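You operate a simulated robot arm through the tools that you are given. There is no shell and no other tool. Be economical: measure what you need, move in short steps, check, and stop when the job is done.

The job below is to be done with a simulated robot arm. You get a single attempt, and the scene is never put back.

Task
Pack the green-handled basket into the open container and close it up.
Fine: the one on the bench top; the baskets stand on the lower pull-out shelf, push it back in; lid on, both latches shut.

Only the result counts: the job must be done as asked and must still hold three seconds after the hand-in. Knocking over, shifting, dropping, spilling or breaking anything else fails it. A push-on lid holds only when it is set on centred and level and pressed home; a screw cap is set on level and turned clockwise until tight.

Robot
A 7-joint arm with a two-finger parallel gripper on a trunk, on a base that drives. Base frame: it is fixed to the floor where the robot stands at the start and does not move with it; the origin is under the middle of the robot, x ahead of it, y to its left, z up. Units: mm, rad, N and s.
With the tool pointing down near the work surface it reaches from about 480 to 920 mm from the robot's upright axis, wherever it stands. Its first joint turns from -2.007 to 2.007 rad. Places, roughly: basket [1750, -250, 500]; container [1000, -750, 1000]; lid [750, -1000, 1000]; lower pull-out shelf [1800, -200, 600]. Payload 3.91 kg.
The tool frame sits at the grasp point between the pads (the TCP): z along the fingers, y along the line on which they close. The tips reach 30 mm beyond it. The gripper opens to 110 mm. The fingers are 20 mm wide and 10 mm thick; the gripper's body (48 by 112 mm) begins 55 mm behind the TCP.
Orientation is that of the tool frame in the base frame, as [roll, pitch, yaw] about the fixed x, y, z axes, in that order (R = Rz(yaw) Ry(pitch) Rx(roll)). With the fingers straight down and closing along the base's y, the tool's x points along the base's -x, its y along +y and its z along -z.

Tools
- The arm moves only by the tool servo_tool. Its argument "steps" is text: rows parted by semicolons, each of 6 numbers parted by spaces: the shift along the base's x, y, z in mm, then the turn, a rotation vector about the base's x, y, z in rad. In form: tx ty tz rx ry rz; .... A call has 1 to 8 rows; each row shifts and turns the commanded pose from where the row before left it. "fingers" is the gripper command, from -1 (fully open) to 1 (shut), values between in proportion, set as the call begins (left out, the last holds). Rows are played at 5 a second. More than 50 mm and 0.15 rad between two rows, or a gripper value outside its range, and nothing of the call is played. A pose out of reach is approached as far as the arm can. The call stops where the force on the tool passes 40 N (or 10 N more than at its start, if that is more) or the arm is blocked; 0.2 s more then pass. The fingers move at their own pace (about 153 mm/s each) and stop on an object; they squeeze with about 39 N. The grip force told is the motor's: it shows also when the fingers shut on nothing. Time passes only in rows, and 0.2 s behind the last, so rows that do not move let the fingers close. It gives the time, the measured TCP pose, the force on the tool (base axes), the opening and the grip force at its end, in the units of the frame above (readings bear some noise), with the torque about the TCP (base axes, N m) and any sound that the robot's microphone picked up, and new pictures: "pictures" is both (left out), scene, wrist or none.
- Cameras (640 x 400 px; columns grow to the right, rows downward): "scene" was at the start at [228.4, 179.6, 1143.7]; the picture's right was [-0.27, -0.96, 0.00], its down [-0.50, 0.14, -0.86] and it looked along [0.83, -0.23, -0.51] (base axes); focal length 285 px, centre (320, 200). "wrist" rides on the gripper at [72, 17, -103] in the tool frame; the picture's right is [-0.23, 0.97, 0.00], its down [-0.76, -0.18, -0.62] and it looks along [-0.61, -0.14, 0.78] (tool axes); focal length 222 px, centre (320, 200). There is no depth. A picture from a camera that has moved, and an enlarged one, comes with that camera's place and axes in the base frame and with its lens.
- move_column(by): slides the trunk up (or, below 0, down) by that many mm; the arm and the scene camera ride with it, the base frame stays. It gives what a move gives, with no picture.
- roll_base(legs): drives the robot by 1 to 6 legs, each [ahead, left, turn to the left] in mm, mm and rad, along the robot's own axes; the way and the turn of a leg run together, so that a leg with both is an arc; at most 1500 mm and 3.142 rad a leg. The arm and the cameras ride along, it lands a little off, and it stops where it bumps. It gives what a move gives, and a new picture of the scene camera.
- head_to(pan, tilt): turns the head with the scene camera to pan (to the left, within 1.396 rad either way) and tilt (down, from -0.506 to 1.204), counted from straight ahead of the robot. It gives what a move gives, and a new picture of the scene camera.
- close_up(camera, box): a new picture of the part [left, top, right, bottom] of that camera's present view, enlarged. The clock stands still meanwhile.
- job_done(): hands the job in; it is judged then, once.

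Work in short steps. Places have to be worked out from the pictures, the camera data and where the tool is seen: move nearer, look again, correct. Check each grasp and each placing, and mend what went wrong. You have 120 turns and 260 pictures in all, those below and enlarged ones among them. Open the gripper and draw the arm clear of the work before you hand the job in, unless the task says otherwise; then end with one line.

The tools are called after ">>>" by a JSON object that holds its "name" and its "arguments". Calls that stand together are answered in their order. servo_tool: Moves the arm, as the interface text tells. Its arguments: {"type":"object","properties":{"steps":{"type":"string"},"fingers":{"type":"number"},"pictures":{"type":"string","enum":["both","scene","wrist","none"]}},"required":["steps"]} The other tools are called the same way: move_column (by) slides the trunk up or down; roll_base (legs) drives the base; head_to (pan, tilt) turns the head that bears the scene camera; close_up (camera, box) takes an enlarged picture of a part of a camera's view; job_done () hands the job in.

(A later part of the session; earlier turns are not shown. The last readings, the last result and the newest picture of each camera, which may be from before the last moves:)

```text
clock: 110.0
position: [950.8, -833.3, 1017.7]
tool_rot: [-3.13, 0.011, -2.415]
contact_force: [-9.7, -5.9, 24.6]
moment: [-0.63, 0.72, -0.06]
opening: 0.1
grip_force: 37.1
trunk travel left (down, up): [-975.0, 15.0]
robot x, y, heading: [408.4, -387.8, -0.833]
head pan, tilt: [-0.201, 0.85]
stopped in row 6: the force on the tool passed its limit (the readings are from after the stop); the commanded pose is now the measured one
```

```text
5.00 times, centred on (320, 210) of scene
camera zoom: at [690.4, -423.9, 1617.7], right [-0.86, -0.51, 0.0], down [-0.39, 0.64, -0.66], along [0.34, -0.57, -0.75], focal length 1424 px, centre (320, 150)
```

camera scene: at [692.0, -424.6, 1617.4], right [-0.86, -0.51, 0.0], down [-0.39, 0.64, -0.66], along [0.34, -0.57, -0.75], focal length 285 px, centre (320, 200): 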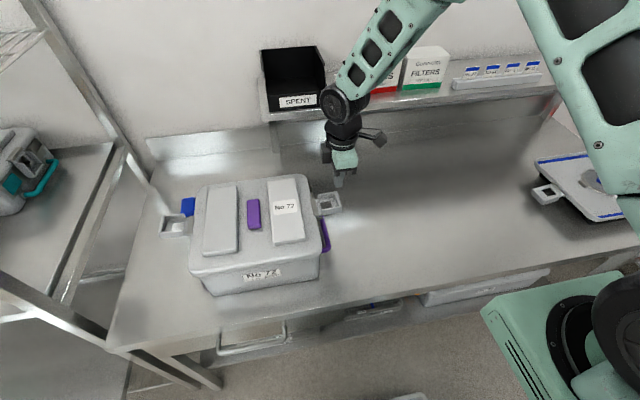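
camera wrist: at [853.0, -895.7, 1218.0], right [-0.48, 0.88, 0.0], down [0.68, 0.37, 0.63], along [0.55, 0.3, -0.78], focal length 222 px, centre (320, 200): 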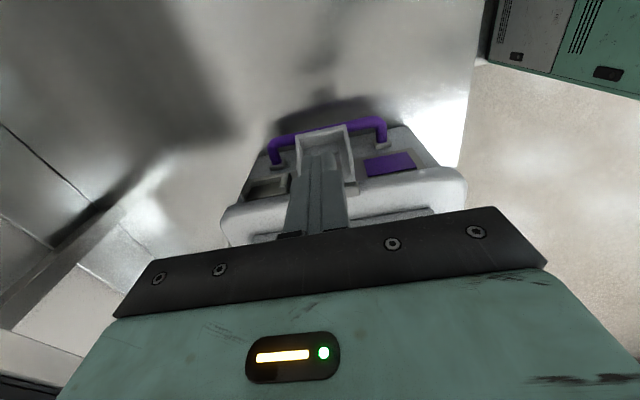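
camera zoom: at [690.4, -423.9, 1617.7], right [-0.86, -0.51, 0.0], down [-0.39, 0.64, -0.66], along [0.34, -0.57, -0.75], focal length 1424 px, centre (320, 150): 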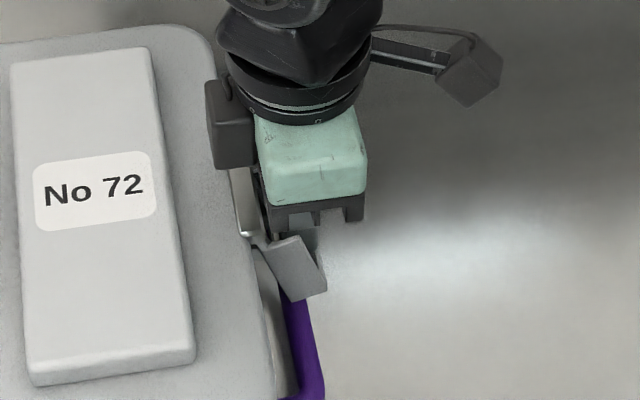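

The latch resists past ~75°. Maybe the lid isn't fully home on this side, so I withdraw and press on the lid's edge by the hinge, watching whether it gives.

>>> {"name": "servo_tool", "arguments": {"steps": "0 0 5 0 0 0;0 0 20 0 0 0;0 0 35 0 0 0;0 0 30 0 0 0;12 10.6 0 0 0 0;12 10.6 0 0 0 0;9 8 0 0 0 0;0 0 0 0 0 0", "pictures": "wrist"}}

>>> {"name": "close_up", "arguments": {"camera": "scene", "box": [160, 130, 360, 310]}}

>>> {"name": "close_up", "arguments": {"camera": "scene", "box": [280, 170, 360, 250]}}

```text
clock: 111.8
position: [986.1, -803.0, 1107.2]
tool_rot: [-3.131, 0.01, -2.417]
contact_force: [-0.4, 0.0, 0.4]
moment: [-0.04, -0.04, 0.01]
opening: 0.0
grip_force: 37.6
trunk travel left (down, up): [-975.0, 15.0]
robot x, y, heading: [404.4, -394.2, -0.832]
head pan, tilt: [-0.201, 0.85]
camera wrist: at [918.6, -838.0, 1210.0], right [-0.48, 0.88, -0.01], down [0.68, 0.37, 0.63], along [0.56, 0.3, -0.77], focal length 222 px, centre (320, 200)
```

wrist: 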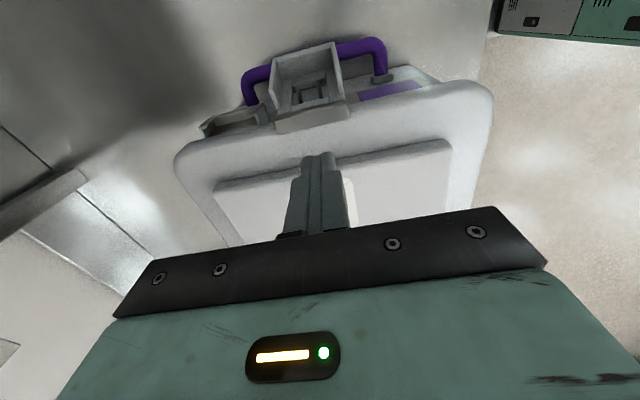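

```text
2.22 times, centred on (260, 220) of scene
camera zoom: at [691.9, -424.4, 1617.4], right [-0.86, -0.51, 0.0], down [-0.39, 0.64, -0.66], along [0.34, -0.57, -0.75], focal length 633 px, centre (453, 156)
```

zoom: 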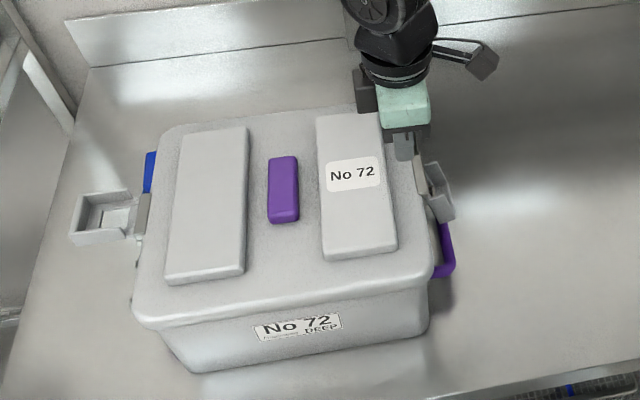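

```text
5.00 times, centred on (320, 210) of scene
camera zoom: at [691.9, -424.4, 1617.4], right [-0.86, -0.51, 0.0], down [-0.39, 0.64, -0.66], along [0.34, -0.57, -0.75], focal length 1424 px, centre (320, 150)
```

zoom: 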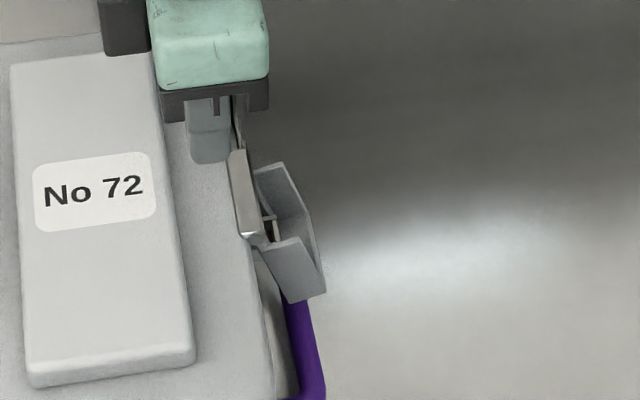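

>>> {"name": "close_up", "arguments": {"camera": "wrist", "box": [220, 20, 420, 150]}}

```text
3.08 times, centred on (320, 85) of wrist
camera zoom: at [918.6, -838.0, 1210.0], right [-0.48, 0.88, -0.01], down [0.68, 0.37, 0.63], along [0.56, 0.3, -0.77], focal length 684 px, centre (320, 554)
```

zoom: 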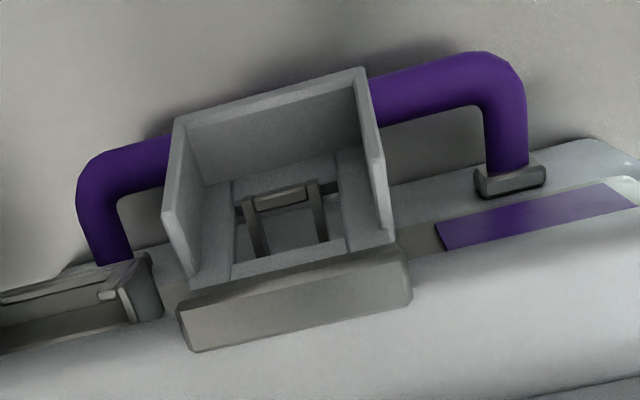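

The hole's lower strip seems to ride on the container's catch. I press the lid edge here to see whether it gives.

>>> {"name": "servo_tool", "arguments": {"steps": "0 0 -20 0 0 0;0 0 -8 0 0 0;0 0 -3 0 0 0;0 0 -2 0 0 0;0 0 -2 0 0 0;0 0 -2 0 0 0;0 0 -2 0 0 0;0 0 -2 0 0 0", "pictures": "none"}}

>>> {"name": "close_up", "arguments": {"camera": "wrist", "box": [180, 20, 460, 200]}}

```text
clock: 113.7
position: [984.2, -803.6, 1067.2]
tool_rot: [-3.128, 0.01, -2.415]
contact_force: [-1.1, -0.1, 1.3]
moment: [0.04, 0.03, -0.03]
opening: 0.0
grip_force: 37.6
trunk travel left (down, up): [-975.0, 15.0]
robot x, y, heading: [403.5, -389.2, -0.828]
head pan, tilt: [-0.201, 0.85]
```

```text
2.22 times, centred on (320, 110) of wrist
camera zoom: at [918.9, -839.2, 1169.5], right [-0.48, 0.88, -0.01], down [0.68, 0.37, 0.63], along [0.56, 0.3, -0.77], focal length 494 px, centre (320, 400)
```

zoom: 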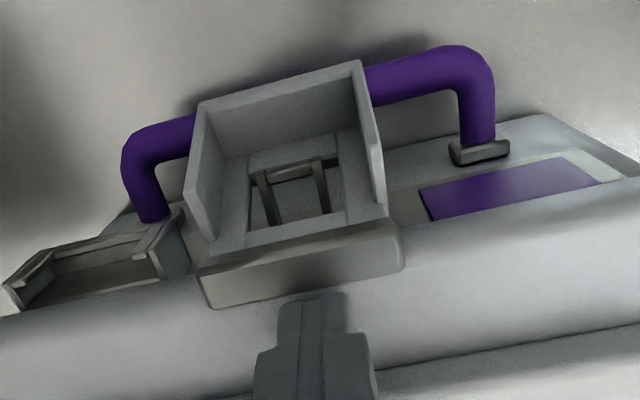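

Just touching (tip z≈1037). I press harder in 1.5 mm steps.

>>> {"name": "servo_tool", "arguments": {"steps": "0 0 -1.5 0 0 0;0 0 -1.5 0 0 0;0 0 -1.5 0 0 0;0 0 -1.5 0 0 0;0 0 -1.5 0 0 0;0 0 -1.5 0 0 0;0 0 -1.5 0 0 0;0 0 -1.5 0 0 0", "pictures": "none"}}

>>> {"name": "close_up", "arguments": {"camera": "wrist", "box": [180, 20, 460, 200]}}

```text
clock: 114.4
position: [986.0, -803.0, 1066.3]
tool_rot: [-3.126, 0.012, -2.415]
contact_force: [-7.0, 2.3, 20.9]
moment: [0.04, 0.39, 0.0]
opening: 0.0
grip_force: 37.1
trunk travel left (down, up): [-975.0, 15.0]
robot x, y, heading: [408.0, -391.2, -0.829]
head pan, tilt: [-0.201, 0.85]
stopped in row 3: the force on the tool passed its limit (the readings are from after the stop); the commanded pose is now the measured one
```

```text
2.22 times, centred on (320, 110) of wrist
camera zoom: at [919.2, -839.1, 1169.2], right [-0.48, 0.88, -0.01], down [0.67, 0.38, 0.64], along [0.56, 0.29, -0.77], focal length 494 px, centre (320, 400)
```

zoom: 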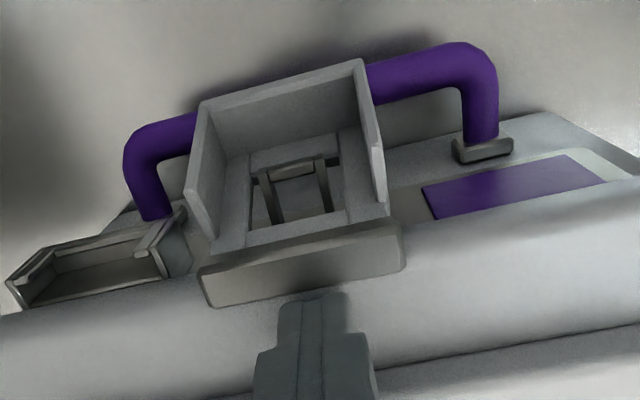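

The lid is hard home here, so the latch simply needs more closing torque. I go back over the tray and press down on the far edge of its outer wall, where the lever is longest, building force in 1 mm steps.

>>> {"name": "servo_tool", "arguments": {"steps": "0 0 35 0 0 0;-21 -16 0 0 0 0;-22 -16 0 0 0 0;0 0 -35 0 0 0;0 0 -30 0 0 0;0 0 -10 0 0 0;0 0 -5 0 0 0;0 0 0 0 0 0", "pictures": "none"}}

>>> {"name": "close_up", "arguments": {"camera": "wrist", "box": [200, 80, 460, 240]}}

```text
clock: 116.2
position: [943.3, -836.4, 1018.9]
tool_rot: [-3.125, 0.012, -2.415]
contact_force: [0.0, 0.0, 0.7]
moment: [0.02, 0.03, 0.0]
opening: 0.0
grip_force: 37.5
trunk travel left (down, up): [-975.0, 15.0]
robot x, y, heading: [407.3, -390.5, -0.826]
head pan, tilt: [-0.201, 0.85]
```

```text
2.46 times, centred on (330, 160) of wrist
camera zoom: at [877.3, -871.8, 1121.6], right [-0.48, 0.88, -0.01], down [0.68, 0.37, 0.64], along [0.56, 0.29, -0.77], focal length 547 px, centre (295, 298)
```

zoom: 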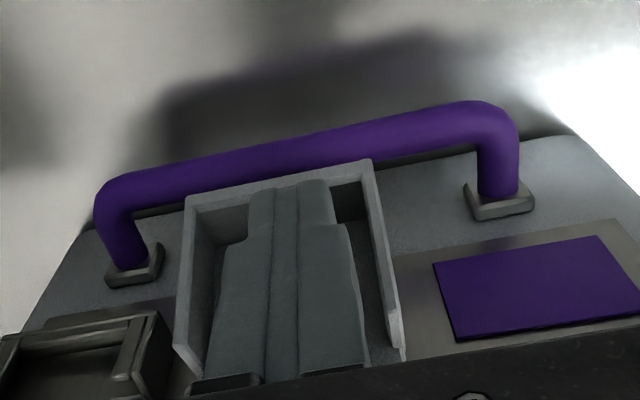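

Fingertips now above the wall's outer edge. Press.

>>> {"name": "servo_tool", "arguments": {"steps": "0 0 -2 0 0 0;0 0 -2 0 0 0;0 0 -1.5 0 0 0;0 0 -1.5 0 0 0;0 0 -1 0 0 0;0 0 -1 0 0 0;0 0 -1 0 0 0;0 0 -1 0 0 0", "pictures": "none"}}

>>> {"name": "close_up", "arguments": {"camera": "wrist", "box": [200, 80, 460, 240]}}

```text
clock: 118.0
position: [944.4, -834.7, 1008.2]
tool_rot: [-3.125, 0.013, -2.415]
contact_force: [2.4, 3.1, 8.0]
moment: [0.13, -0.03, -0.03]
opening: 0.0
grip_force: 37.8
trunk travel left (down, up): [-975.0, 15.0]
robot x, y, heading: [404.4, -390.1, -0.823]
head pan, tilt: [-0.201, 0.85]
```

```text
2.46 times, centred on (330, 160) of wrist
camera zoom: at [878.1, -870.5, 1111.8], right [-0.48, 0.88, -0.01], down [0.67, 0.38, 0.64], along [0.56, 0.29, -0.77], focal length 547 px, centre (295, 298)
```

zoom: 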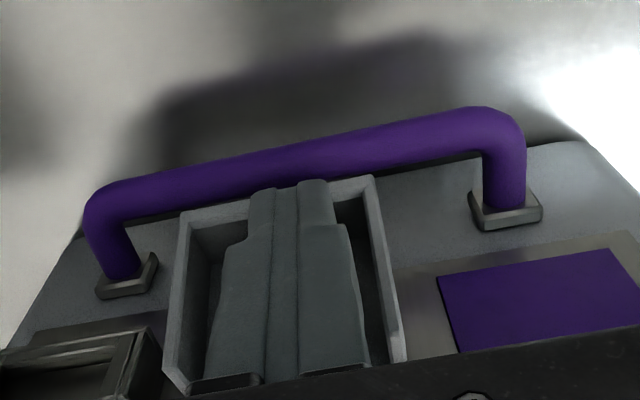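

>>> {"name": "close_up", "arguments": {"camera": "scene", "box": [280, 170, 360, 250]}}

```text
5.00 times, centred on (320, 210) of scene
camera zoom: at [691.7, -424.0, 1617.5], right [-0.86, -0.51, 0.0], down [-0.39, 0.64, -0.66], along [0.34, -0.57, -0.75], focal length 1424 px, centre (320, 150)
```

zoom: 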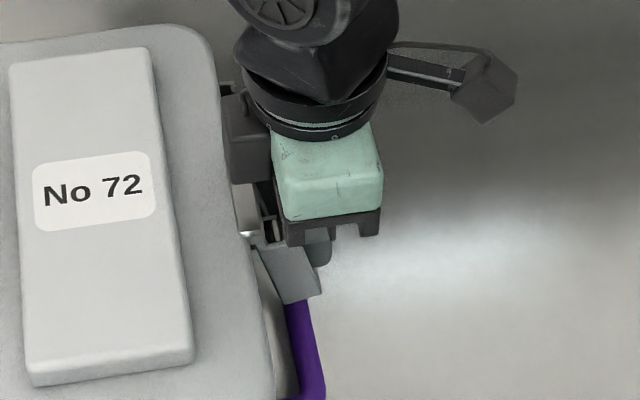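

Progress: the frame is steeper and the container stayed. I lift a little, move 5 mm inward and press again.

>>> {"name": "servo_tool", "arguments": {"steps": "0 0 6 0 0 0;2 1.8 0 0 0 0;2 1.8 0 0 0 0;0 0 -3 0 0 0;0 0 -2 0 0 0;0 0 -1.5 0 0 0;0 0 -1.5 0 0 0;0 0 -1 0 0 0", "pictures": "none"}}

>>> {"name": "servo_tool", "arguments": {"steps": "0 0 -1 0 0 0;0 0 -1 0 0 0;0 0 -1 0 0 0;0 0 -1 0 0 0;0 0 -1 0 0 0;0 0 -1 0 0 0", "pictures": "none"}}

>>> {"name": "close_up", "arguments": {"camera": "wrist", "box": [200, 80, 460, 240]}}

```text
clock: 119.8
position: [949.7, -829.5, 1006.0]
tool_rot: [-3.123, 0.018, -2.416]
contact_force: [6.7, 4.8, 17.2]
moment: [0.15, -0.17, -0.03]
opening: 0.1
grip_force: 37.8
trunk travel left (down, up): [-975.0, 15.0]
robot x, y, heading: [405.7, -392.0, -0.833]
head pan, tilt: [-0.201, 0.85]
```

```text
clock: 120.7
position: [949.4, -829.8, 1005.6]
tool_rot: [-3.121, 0.016, -2.417]
contact_force: [-7.4, 3.4, 18.0]
moment: [0.25, 0.06, -0.03]
opening: 0.2
grip_force: 37.6
trunk travel left (down, up): [-975.0, 15.0]
robot x, y, heading: [402.9, -390.6, -0.827]
head pan, tilt: [-0.201, 0.85]
stopped in row 4: the force on the tool passed its limit (the readings are from after the stop); the commanded pose is now the measured one
```

```text
2.46 times, centred on (330, 160) of wrist
camera zoom: at [882.5, -866.2, 1107.6], right [-0.48, 0.88, -0.02], down [0.67, 0.38, 0.64], along [0.57, 0.29, -0.77], focal length 547 px, centre (295, 298)
```

zoom: 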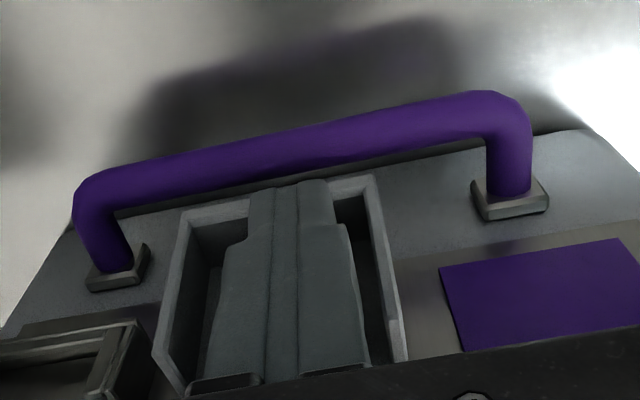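

Tip at z≈976 with a hard stop — likely at its end. I withdraw and inspect.

>>> {"name": "servo_tool", "arguments": {"steps": "0 0 5 0 0 0;0 0 25 0 0 0;0 0 35 0 0 0;0 0 35 0 0 0;12 10.6 0 0 0 0;12 10.6 0 0 0 0;9 8 0 0 0 0;0 0 0 0 0 0", "pictures": "none"}}

>>> {"name": "close_up", "arguments": {"camera": "wrist", "box": [220, 20, 420, 150]}}

>>> {"name": "close_up", "arguments": {"camera": "scene", "box": [280, 170, 360, 250]}}

```text
clock: 122.5
position: [983.7, -802.4, 1101.8]
tool_rot: [-3.123, 0.016, -2.413]
contact_force: [-0.2, -0.1, -0.8]
moment: [-0.01, 0.03, -0.01]
opening: 0.2
grip_force: 37.7
trunk travel left (down, up): [-975.0, 15.0]
robot x, y, heading: [409.6, -386.4, -0.83]
head pan, tilt: [-0.201, 0.85]
```

```text
3.08 times, centred on (320, 85) of wrist
camera zoom: at [915.9, -837.1, 1205.8], right [-0.48, 0.88, -0.01], down [0.67, 0.38, 0.64], along [0.57, 0.29, -0.77], focal length 684 px, centre (320, 554)
```

zoom: 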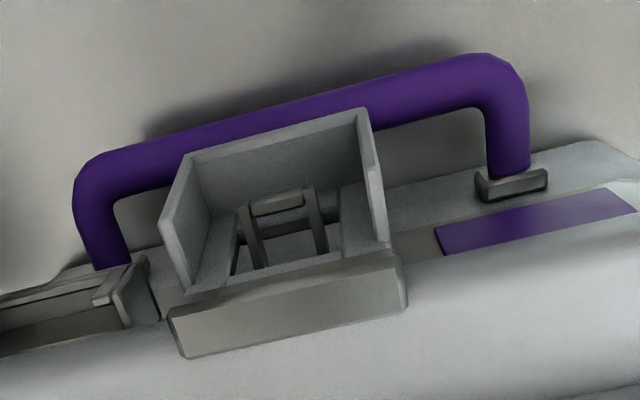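

```text
5.00 times, centred on (320, 210) of scene
camera zoom: at [691.9, -424.4, 1617.4], right [-0.86, -0.51, 0.0], down [-0.39, 0.64, -0.66], along [0.34, -0.57, -0.75], focal length 1424 px, centre (320, 150)
```

zoom: 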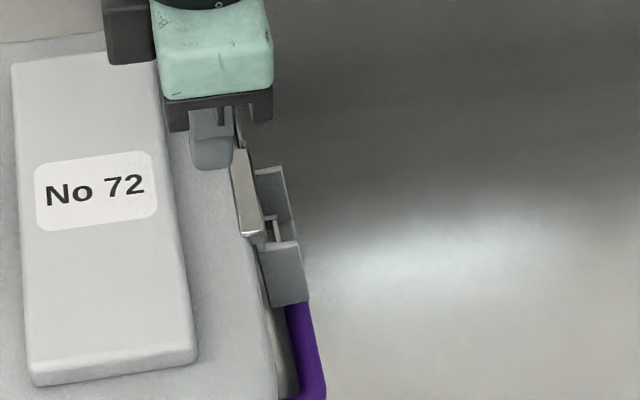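

The frame now lies against the end with the catch through its hole. I go on to the left latch (hinge ≈(1205,-603)); first above its outer edge.

>>> {"name": "servo_tool", "arguments": {"steps": "0 0 30 0 0 0;38 34.2 0 0 0 0;38 34.2 0 0 0 0;38 34.2 0 0 0 0;38 34.2 0 0 0 0;38 34.2 0 0 0 0;38 34.2 0 0 0 0;38 34.2 0 0 0 0", "pictures": "none"}}

>>> {"name": "servo_tool", "arguments": {"steps": "0 0 -20 0 0 0;0 0 -10 0 0 0;0 0 0 0 0 0", "pictures": "both"}}

>>> {"name": "close_up", "arguments": {"camera": "scene", "box": [150, 170, 230, 250]}}

```text
refused: row 2 steps farther than a row can; nothing moved
```

```text
clock: 123.3
position: [983.9, -801.6, 1073.4]
tool_rot: [-3.125, 0.016, -2.417]
contact_force: [-0.4, -0.7, 0.5]
moment: [0.02, -0.01, 0.02]
opening: 0.1
grip_force: 38.3
trunk travel left (down, up): [-975.0, 15.0]
robot x, y, heading: [408.3, -388.1, -0.826]
head pan, tilt: [-0.201, 0.85]
camera scene: at [691.9, -424.4, 1617.4], right [-0.86, -0.51, 0.0], down [-0.39, 0.64, -0.66], along [0.34, -0.57, -0.75], focal length 285 px, centre (320, 200)
camera wrist: at [916.4, -837.7, 1175.9], right [-0.48, 0.88, -0.01], down [0.67, 0.38, 0.64], along [0.57, 0.29, -0.77], focal length 222 px, centre (320, 200)
```

scene: 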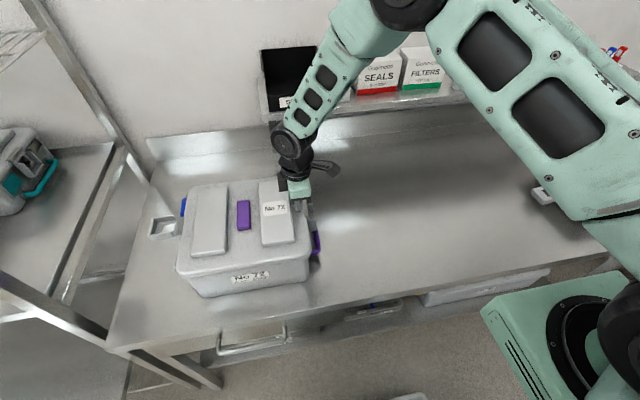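
wrist: 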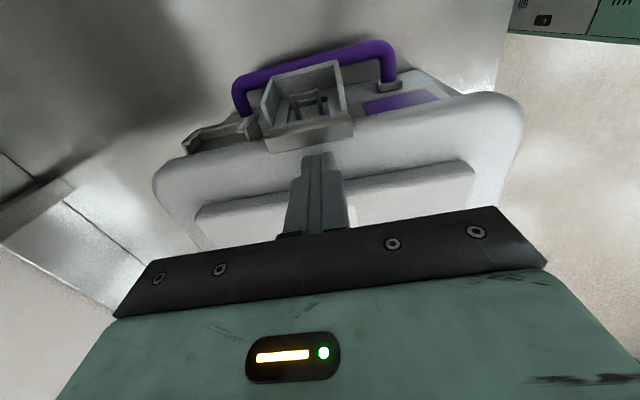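

```text
5.00 times, centred on (190, 210) of scene
camera zoom: at [691.9, -424.4, 1617.4], right [-0.86, -0.51, 0.0], down [-0.39, 0.64, -0.66], along [0.34, -0.57, -0.75], focal length 1424 px, centre (970, 150)
```

zoom: 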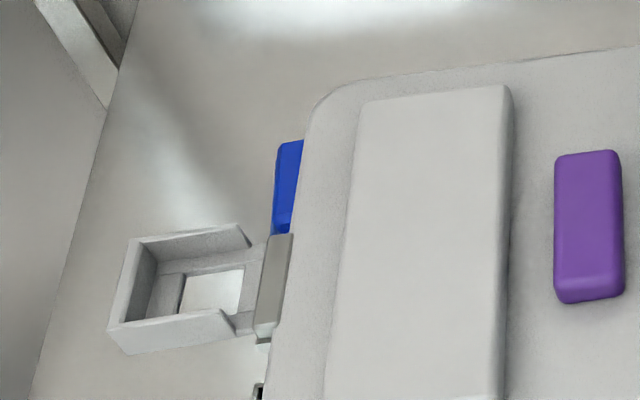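

One row was too long; repeating with shorter rows, rising first.

>>> {"name": "servo_tool", "arguments": {"steps": "0 0 40 0 0 0;0 0 20 0 0 0;33.3 29.6 0 0 0 0;33.3 29.6 0 0 0 0;33.3 29.6 0 0 0 0;33.3 29.6 0 0 0 0;33.3 29.6 0 0 0 0;33.3 29.6 0 0 0 0", "pictures": "none"}}

>>> {"name": "servo_tool", "arguments": {"steps": "33.3 29.6 0 0 0 0;33.3 29.6 0 0 0 0;0 0 -25 0 0 0;0 0 -20 0 0 0;0 0 0 0 0 0", "pictures": "wrist"}}

>>> {"name": "close_up", "arguments": {"camera": "scene", "box": [140, 170, 220, 250]}}

```text
clock: 125.1
position: [1183.5, -625.7, 1132.1]
tool_rot: [-3.123, 0.016, -2.415]
contact_force: [0.2, -0.5, 1.5]
moment: [0.05, -0.01, 0.01]
opening: 0.0
grip_force: 37.7
trunk travel left (down, up): [-975.0, 15.0]
robot x, y, heading: [402.7, -387.1, -0.828]
head pan, tilt: [-0.201, 0.85]
```

```text
clock: 126.3
position: [1185.7, -572.8, 1098.6]
tool_rot: [-3.123, 0.015, -2.415]
contact_force: [-0.1, 0.6, 0.0]
moment: [0.04, 0.02, 0.02]
opening: 0.3
grip_force: 37.8
out of reach, approached as far as the arm can: row 1, 2
trunk travel left (down, up): [-975.0, 15.0]
robot x, y, heading: [402.5, -391.6, -0.827]
head pan, tilt: [-0.201, 0.85]
camera wrist: at [1118.0, -608.7, 1201.4], right [-0.48, 0.88, -0.01], down [0.67, 0.38, 0.64], along [0.57, 0.29, -0.77], focal length 222 px, centre (320, 200)
```

wrist: 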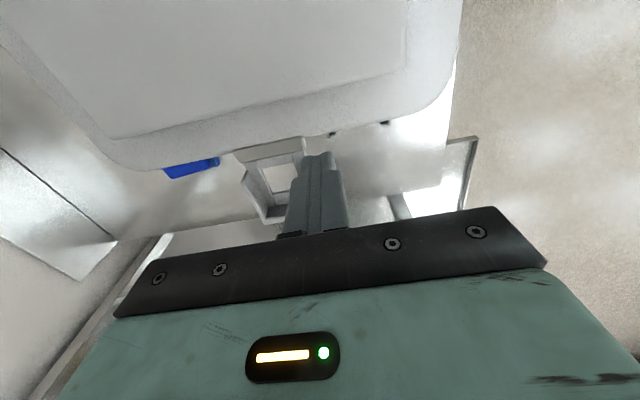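

```text
5.00 times, centred on (180, 210) of scene
camera zoom: at [691.9, -424.4, 1617.4], right [-0.86, -0.51, 0.0], down [-0.39, 0.64, -0.66], along [0.34, -0.57, -0.75], focal length 1424 px, centre (1020, 150)
```

zoom: 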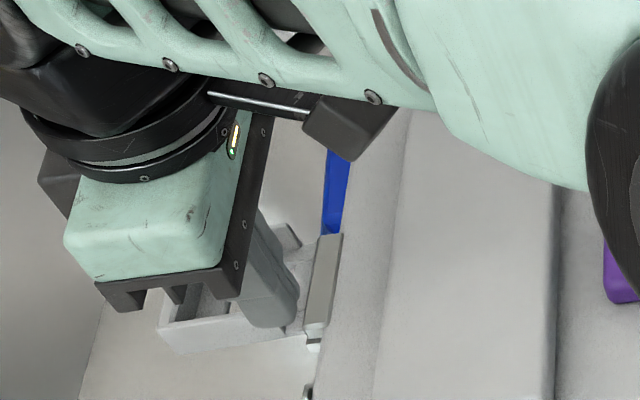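

Out of reach here. I raise, draw the arm back over the lid, and drive 180 mm to the left.

>>> {"name": "servo_tool", "arguments": {"steps": "0 0 40 0 0 0;0 0 30 0 0 0;-33 -35 0 0 0 0;-33 -35 0 0 0 0;-33 -35 0 0 0 0;0 0 0 0 0 0", "pictures": "none"}}

>>> {"name": "roll_base", "arguments": {"legs": [[0, 180, 0]]}}

>>> {"name": "head_to", "arguments": {"pan": -0.1, "tilt": 0.9}}

>>> {"name": "close_up", "arguments": {"camera": "scene", "box": [160, 120, 400, 320]}}

```text
clock: 127.7
position: [1089.7, -677.1, 1166.4]
tool_rot: [-3.122, 0.015, -2.412]
contact_force: [-0.1, 0.4, -0.1]
moment: [0.01, -0.01, -0.01]
opening: 0.0
grip_force: 37.8
trunk travel left (down, up): [-975.0, 15.0]
robot x, y, heading: [401.4, -388.7, -0.834]
head pan, tilt: [-0.201, 0.85]
```

```text
clock: 129.2
position: [1222.2, -556.7, 1166.3]
tool_rot: [-3.122, 0.014, -2.411]
contact_force: [0.1, -0.3, 1.3]
moment: [0.0, 0.01, 0.0]
opening: 0.1
grip_force: 37.9
trunk travel left (down, up): [-975.0, 15.0]
robot x, y, heading: [538.7, -266.3, -0.827]
head pan, tilt: [-0.201, 0.85]
camera scene: at [823.7, -303.7, 1617.5], right [-0.86, -0.51, 0.0], down [-0.39, 0.64, -0.66], along [0.34, -0.57, -0.75], focal length 285 px, centre (320, 200)
```

scene: 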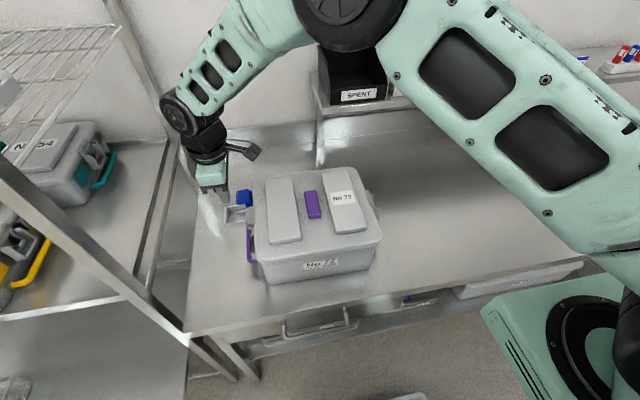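

```text
clock: 129.9
position: [1223.1, -556.0, 1166.8]
tool_rot: [-3.121, 0.015, -2.413]
contact_force: [-1.2, 0.0, -0.3]
moment: [0.01, -0.02, 0.03]
opening: 0.0
grip_force: 37.7
trunk travel left (down, up): [-975.0, 15.0]
robot x, y, heading: [538.2, -267.0, -0.83]
head pan, tilt: [-0.099, 0.901]
camera scene: at [828.9, -297.0, 1613.5], right [-0.8, -0.6, 0.0], down [-0.47, 0.63, -0.62], along [0.37, -0.5, -0.78], focal length 285 px, centre (320, 200)
```

scene: 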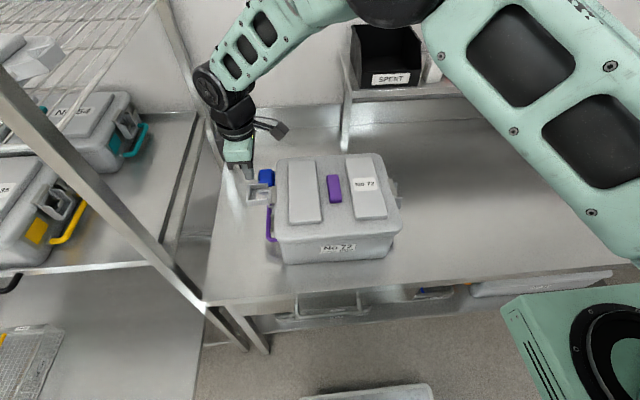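

```text
2.00 times, centred on (280, 220) of scene
camera zoom: at [828.9, -297.0, 1613.5], right [-0.8, -0.6, 0.0], down [-0.47, 0.63, -0.62], along [0.37, -0.5, -0.78], focal length 570 px, centre (400, 160)
```

zoom: 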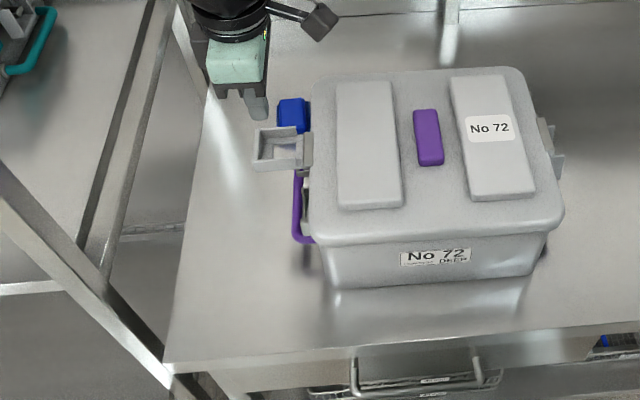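

Now in reach. I move over the left latch's outer wall (target ≈(1249,-560)) and down toward it.

>>> {"name": "servo_tool", "arguments": {"steps": "13 -2 -20 0 0 0;13 -2 -30 0 0 0;0 0 -25 0 0 0;0 0 -8 0 0 0;0 0 0 0 0 0", "pictures": "wrist"}}

>>> {"name": "close_up", "arguments": {"camera": "scene", "box": [220, 140, 320, 240]}}

```text
clock: 131.1
position: [1248.5, -561.5, 1083.8]
tool_rot: [-3.121, 0.015, -2.414]
contact_force: [0.3, -0.9, 1.3]
moment: [0.01, -0.01, 0.01]
opening: 0.4
grip_force: 37.9
trunk travel left (down, up): [-975.0, 15.0]
robot x, y, heading: [537.2, -267.0, -0.829]
head pan, tilt: [-0.099, 0.901]
camera wrist: at [1181.4, -597.3, 1186.6], right [-0.48, 0.88, -0.01], down [0.67, 0.38, 0.64], along [0.57, 0.29, -0.77], focal length 222 px, centre (320, 200)
```

wrist: 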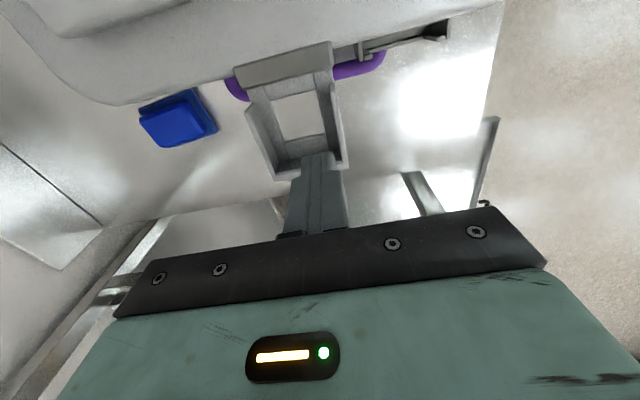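

```text
4.00 times, centred on (270, 190) of scene
camera zoom: at [829.0, -297.0, 1613.5], right [-0.8, -0.6, 0.0], down [-0.47, 0.63, -0.62], along [0.37, -0.5, -0.78], focal length 1140 px, centre (520, 240)
```

zoom: 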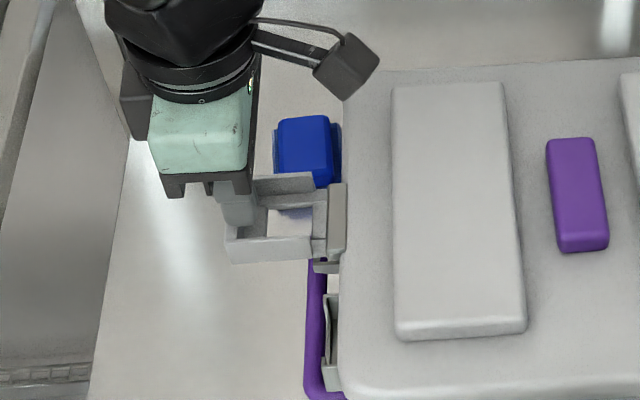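

Well placed over the wall, clear of the blue item. I swing the frame down along the same arc as on the right.

>>> {"name": "servo_tool", "arguments": {"steps": "0 0 -8 0 0 0;0 0 -8 0 0 0;0 0 -8 0 0 0;-1.5 -1.3 -7 0 0 0;-1.5 -1.3 -7 0 0 0;-2 -1.8 -6 0 0 0;-3 -2.7 -6 0 0 0;0 0 0 0 0 0", "pictures": "none"}}

>>> {"name": "close_up", "arguments": {"camera": "scene", "box": [220, 140, 320, 240]}}

```text
clock: 132.9
position: [1240.5, -568.2, 1033.0]
tool_rot: [-3.123, 0.015, -2.414]
contact_force: [0.6, -0.4, 0.9]
moment: [-0.04, -0.04, 0.0]
opening: 0.0
grip_force: 37.1
trunk travel left (down, up): [-975.0, 15.0]
robot x, y, heading: [535.7, -265.7, -0.828]
head pan, tilt: [-0.099, 0.901]
```

```text
4.00 times, centred on (270, 190) of scene
camera zoom: at [828.9, -297.0, 1613.5], right [-0.8, -0.6, 0.0], down [-0.47, 0.63, -0.62], along [0.37, -0.5, -0.78], focal length 1140 px, centre (520, 240)
```

zoom: 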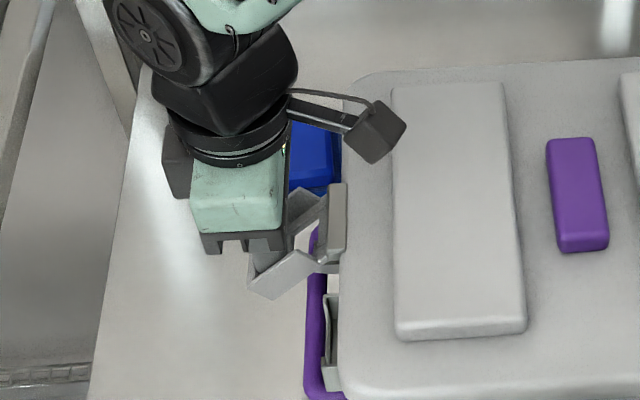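

Swinging fine (~50°). I continue inward/down, then press down at ~38 mm from the hinge.

>>> {"name": "servo_tool", "arguments": {"steps": "-3 -2.7 -4 0 0 0;-3 -2.7 -4 0 0 0;0 0 -4 0 0 0;-1.5 -1.3 -3 0 0 0;0 0 -3 0 0 0;0 0 -3 0 0 0;0 0 -2 0 0 0;0 0 -2 0 0 0", "pictures": "none"}}

>>> {"name": "close_up", "arguments": {"camera": "scene", "box": [220, 140, 320, 240]}}

>>> {"name": "close_up", "arguments": {"camera": "wrist", "box": [200, 20, 440, 220]}}

```text
clock: 134.7
position: [1232.1, -574.6, 1008.7]
tool_rot: [-3.121, 0.016, -2.417]
contact_force: [-3.9, -3.9, 9.1]
moment: [-0.04, 0.13, -0.01]
opening: 0.1
grip_force: 37.6
trunk travel left (down, up): [-975.0, 15.0]
robot x, y, heading: [537.3, -267.2, -0.831]
head pan, tilt: [-0.099, 0.901]
```

```text
4.00 times, centred on (270, 190) of scene
camera zoom: at [828.2, -297.1, 1613.7], right [-0.8, -0.6, 0.0], down [-0.47, 0.63, -0.62], along [0.37, -0.5, -0.78], focal length 1140 px, centre (520, 240)
```

zoom: 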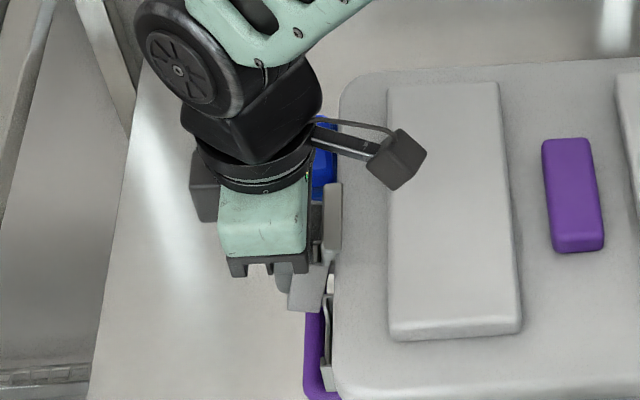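

```text
2.00 times, centred on (320, 120) of wrist
camera zoom: at [1165.4, -610.9, 1112.1], right [-0.48, 0.88, -0.02], down [0.67, 0.38, 0.64], along [0.57, 0.29, -0.77], focal length 444 px, centre (320, 360)
```

zoom: 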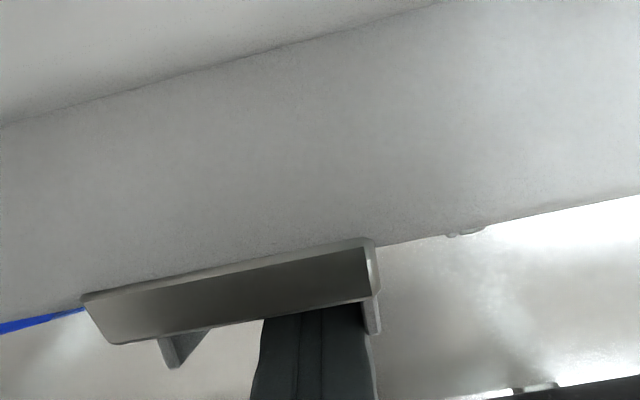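

Frame already ~80° down. Now lift slightly, 8 mm inward, and press to the end.

>>> {"name": "servo_tool", "arguments": {"steps": "0 0 7 0 0 0;-3 -2.7 0 0 0 0;-3 -2.7 0 0 0 0;0 0 -3 0 0 0;0 0 -3 0 0 0;0 0 -1.5 0 0 0;0 0 -1 0 0 0;0 0 -1 0 0 0", "pictures": "none"}}

>>> {"name": "servo_tool", "arguments": {"steps": "0 0 -1 0 0 0;0 0 -1 0 0 0;0 0 -1 0 0 0;0 0 -1 0 0 0;0 0 -1 0 0 0;0 0 -1 0 0 0", "pictures": "none"}}

>>> {"name": "close_up", "arguments": {"camera": "scene", "box": [220, 140, 320, 240]}}

```text
clock: 136.5
position: [1227.3, -579.1, 1008.0]
tool_rot: [-3.12, 0.017, -2.414]
contact_force: [7.1, 6.8, 18.9]
moment: [0.02, 0.04, 0.02]
opening: 0.1
grip_force: 37.3
trunk travel left (down, up): [-975.0, 15.0]
robot x, y, heading: [536.4, -270.3, -0.829]
head pan, tilt: [-0.099, 0.901]
```

```text
clock: 137.3
position: [1228.3, -580.3, 1005.5]
tool_rot: [-3.12, 0.018, -2.415]
contact_force: [-6.0, -0.5, 10.6]
moment: [-0.01, 0.16, 0.08]
opening: 0.1
grip_force: 37.6
trunk travel left (down, up): [-975.0, 15.0]
robot x, y, heading: [537.7, -267.4, -0.83]
head pan, tilt: [-0.099, 0.901]
stopped in row 3: the force on the tool passed its limit (the readings are from after the stop); the commanded pose is now the measured one
```

```text
4.00 times, centred on (270, 190) of scene
camera zoom: at [827.8, -296.6, 1613.2], right [-0.8, -0.6, 0.0], down [-0.47, 0.63, -0.62], along [0.37, -0.5, -0.78], focal length 1140 px, centre (520, 240)
```

zoom: 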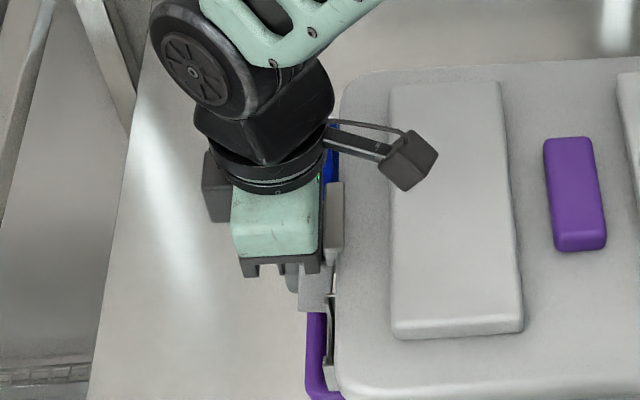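

Same end height as the right side (1005.5). I withdraw upward, look, then back off for a level view of both latches.

>>> {"name": "servo_tool", "arguments": {"steps": "0 0 5 0 0 0;0 0 30 0 0 0;0 0 40 0 0 0;0 0 40 0 0 0;0 0 40 0 0 0;-25 28 0 0 0 0;-25 28 0 0 0 0;-25 28 0 0 0 0", "pictures": "none"}}

>>> {"name": "close_up", "arguments": {"camera": "scene", "box": [220, 130, 420, 290]}}

>>> {"name": "close_up", "arguments": {"camera": "wrist", "box": [0, 0, 640, 300]}}

```text
clock: 139.1
position: [1152.8, -496.5, 1158.6]
tool_rot: [-3.12, 0.017, -2.413]
contact_force: [0.3, 0.2, 0.2]
moment: [-0.02, 0.04, -0.01]
opening: 0.3
grip_force: 37.5
trunk travel left (down, up): [-975.0, 15.0]
robot x, y, heading: [537.3, -270.7, -0.827]
head pan, tilt: [-0.099, 0.901]
```

```text
2.50 times, centred on (320, 210) of scene
camera zoom: at [829.0, -297.3, 1613.5], right [-0.8, -0.6, 0.0], down [-0.47, 0.63, -0.62], along [0.37, -0.5, -0.78], focal length 712 px, centre (320, 175)
```

zoom: 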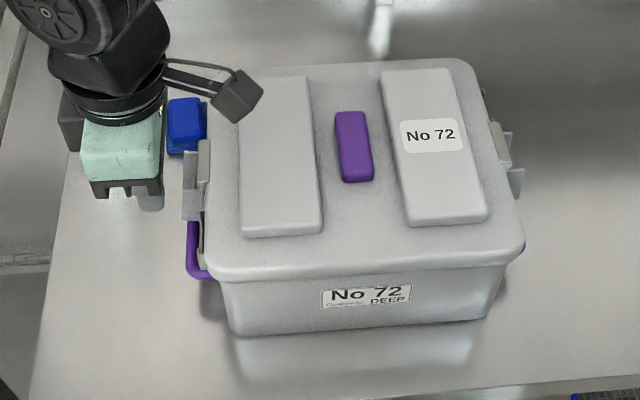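

```text
1.00 times, centred on (320, 150) of wrist (not enlarged: the box is as wide or as high as the picture)
camera zoom: at [1085.7, -531.3, 1262.2], right [-0.48, 0.88, -0.02], down [0.67, 0.38, 0.64], along [0.57, 0.29, -0.77], focal length 222 px, centre (320, 250)
```

zoom: 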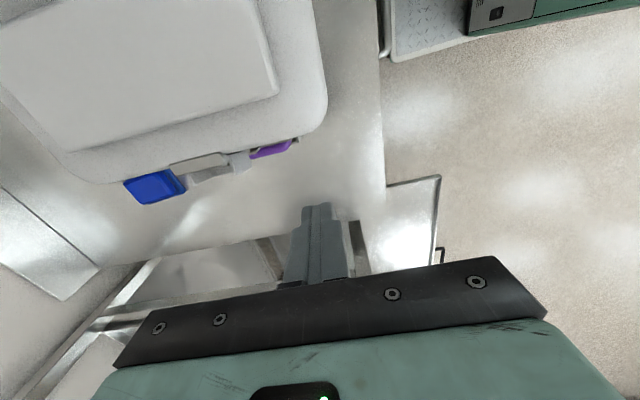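

Both latch frames hang down. I back off 450 mm and lower the column to see them in profile.

>>> {"name": "roll_base", "arguments": {"legs": [[-450, 0, 0]]}}

>>> {"name": "move_column", "arguments": {"by": -500}}

>>> {"name": "head_to", "arguments": {"pan": -0.08, "tilt": 0.1}}

```text
clock: 141.8
position: [846.9, -160.1, 1158.7]
tool_rot: [-3.12, 0.019, -2.411]
contact_force: [0.7, 0.2, -0.2]
moment: [0.01, -0.02, 0.05]
opening: 0.0
grip_force: 38.1
trunk travel left (down, up): [-975.0, 15.0]
robot x, y, heading: [231.1, 65.3, -0.824]
head pan, tilt: [-0.099, 0.901]
camera scene: at [521.9, 38.4, 1613.5], right [-0.8, -0.6, 0.0], down [-0.47, 0.63, -0.62], along [0.37, -0.5, -0.78], focal length 285 px, centre (320, 200)
```

scene: 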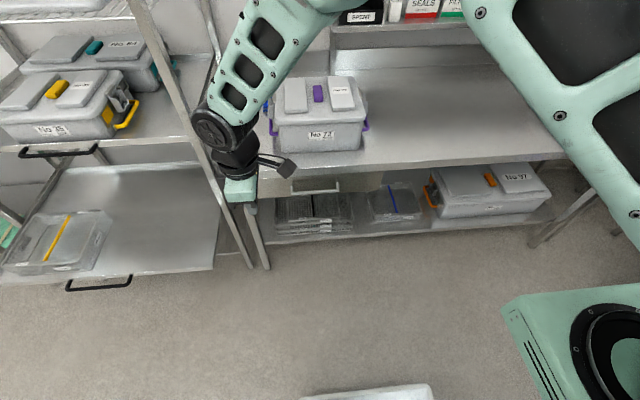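

```text
refused: -500 is not a number from -400 to 400
```

```text
clock: 142.9
position: [846.5, -159.0, 1159.7]
tool_rot: [-3.121, 0.016, -2.411]
contact_force: [-1.1, 0.2, 0.1]
moment: [-0.01, -0.01, 0.01]
opening: 0.0
grip_force: 37.8
trunk travel left (down, up): [-975.0, 15.0]
robot x, y, heading: [228.7, 67.6, -0.828]
head pan, tilt: [-0.08, 0.099]
camera scene: at [533.1, 26.4, 1684.4], right [-0.79, -0.62, 0.0], down [-0.06, 0.08, -0.99], along [0.61, -0.78, -0.1], focal length 285 px, centre (320, 200)
```

scene: 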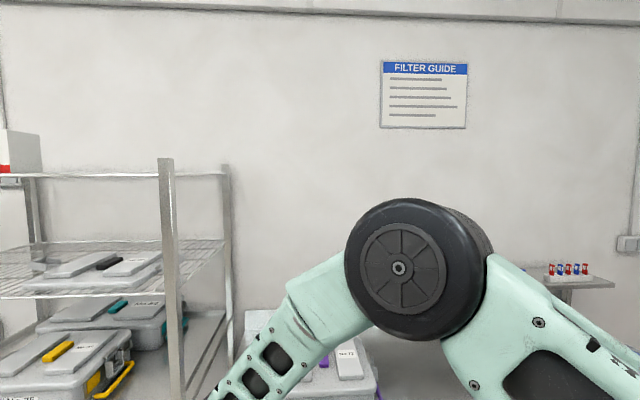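

>>> {"name": "move_column", "arguments": {"by": -400}}

>>> {"name": "move_column", "arguments": {"by": -150}}

>>> {"name": "head_to", "arguments": {"pan": -0.08, "tilt": 0.2}}

```text
clock: 146.8
position: [846.6, -159.5, 759.4]
tool_rot: [-3.12, 0.017, -2.413]
contact_force: [-0.5, -0.3, -0.2]
moment: [-0.01, 0.02, 0.0]
opening: 0.0
grip_force: 38.2
trunk travel left (down, up): [-575.0, 415.0]
robot x, y, heading: [233.6, 69.2, -0.832]
head pan, tilt: [-0.08, 0.099]
```

```text
clock: 148.5
position: [846.7, -159.6, 611.3]
tool_rot: [-3.12, 0.018, -2.412]
contact_force: [0.1, -0.8, 1.3]
moment: [-0.01, 0.01, 0.03]
opening: 0.1
grip_force: 37.5
trunk travel left (down, up): [-425.0, 565.0]
robot x, y, heading: [232.8, 66.8, -0.828]
head pan, tilt: [-0.08, 0.099]
```

```text
clock: 149.2
position: [846.7, -160.5, 609.6]
tool_rot: [-3.121, 0.018, -2.411]
contact_force: [-1.1, -0.5, 0.3]
moment: [-0.02, 0.01, 0.02]
opening: 0.0
grip_force: 37.7
trunk travel left (down, up): [-425.0, 565.0]
robot x, y, heading: [227.2, 68.9, -0.829]
head pan, tilt: [-0.08, 0.201]
camera scene: at [533.7, 25.5, 1125.1], right [-0.79, -0.62, 0.0], down [-0.12, 0.16, -0.98], along [0.6, -0.77, -0.2], focal length 285 px, centre (320, 200)
```

scene: 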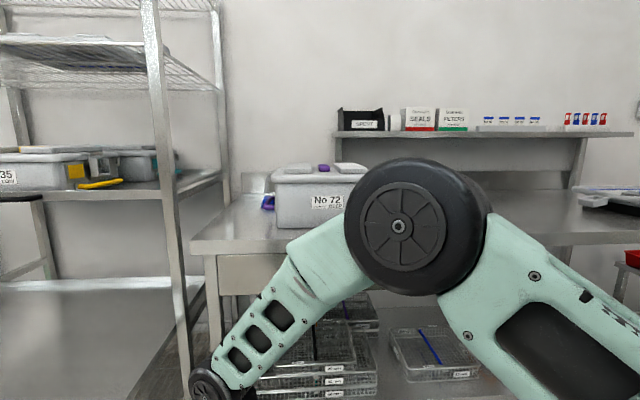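

>>> {"name": "close_up", "arguments": {"camera": "scene", "box": [250, 150, 370, 240]}}

>>> {"name": "close_up", "arguments": {"camera": "scene", "box": [0, 130, 200, 220]}}

```text
4.44 times, centred on (310, 195) of scene
camera zoom: at [533.7, 25.5, 1125.1], right [-0.79, -0.62, 0.0], down [-0.12, 0.16, -0.98], along [0.6, -0.77, -0.2], focal length 1266 px, centre (364, 222)
```

zoom: 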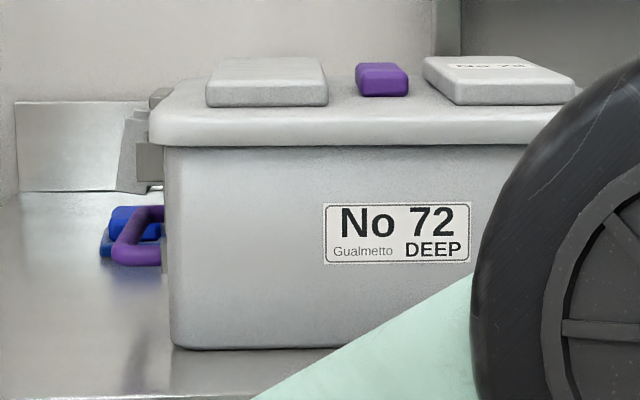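

```text
3.20 times, centred on (100, 175) of scene
camera zoom: at [533.7, 25.5, 1125.1], right [-0.79, -0.62, 0.0], down [-0.12, 0.16, -0.98], along [0.6, -0.77, -0.2], focal length 912 px, centre (1024, 280)
```

zoom: 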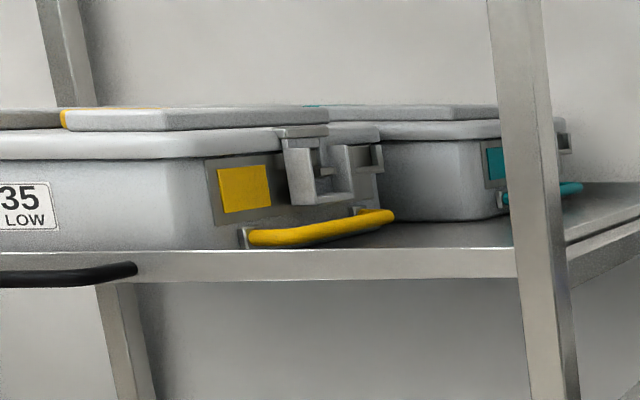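

>>> {"name": "close_up", "arguments": {"camera": "scene", "box": [262, 165, 296, 205]}}

>>> {"name": "close_up", "arguments": {"camera": "scene", "box": [80, 165, 125, 205]}}

```text
10.00 times, centred on (279, 185) of scene
camera zoom: at [533.7, 25.5, 1125.1], right [-0.79, -0.62, 0.0], down [-0.12, 0.16, -0.98], along [0.6, -0.77, -0.2], focal length 2849 px, centre (730, 350)
```

zoom: 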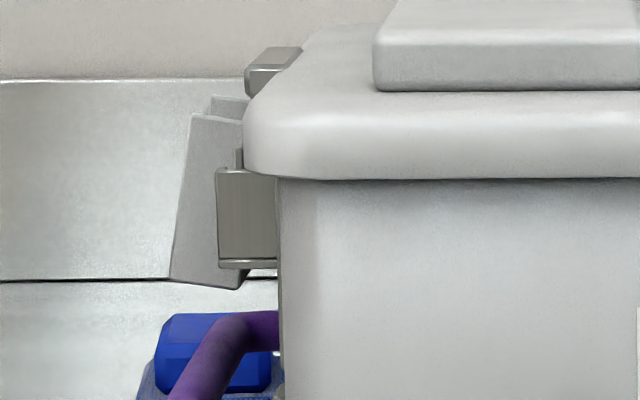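

```text
10.00 times, centred on (102, 185) of scene
camera zoom: at [533.7, 25.5, 1125.1], right [-0.79, -0.62, 0.0], down [-0.12, 0.16, -0.98], along [0.6, -0.77, -0.2], focal length 2849 px, centre (2495, 350)
```

zoom: 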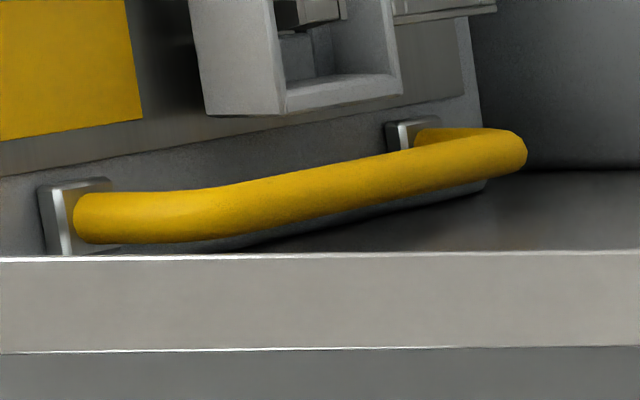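

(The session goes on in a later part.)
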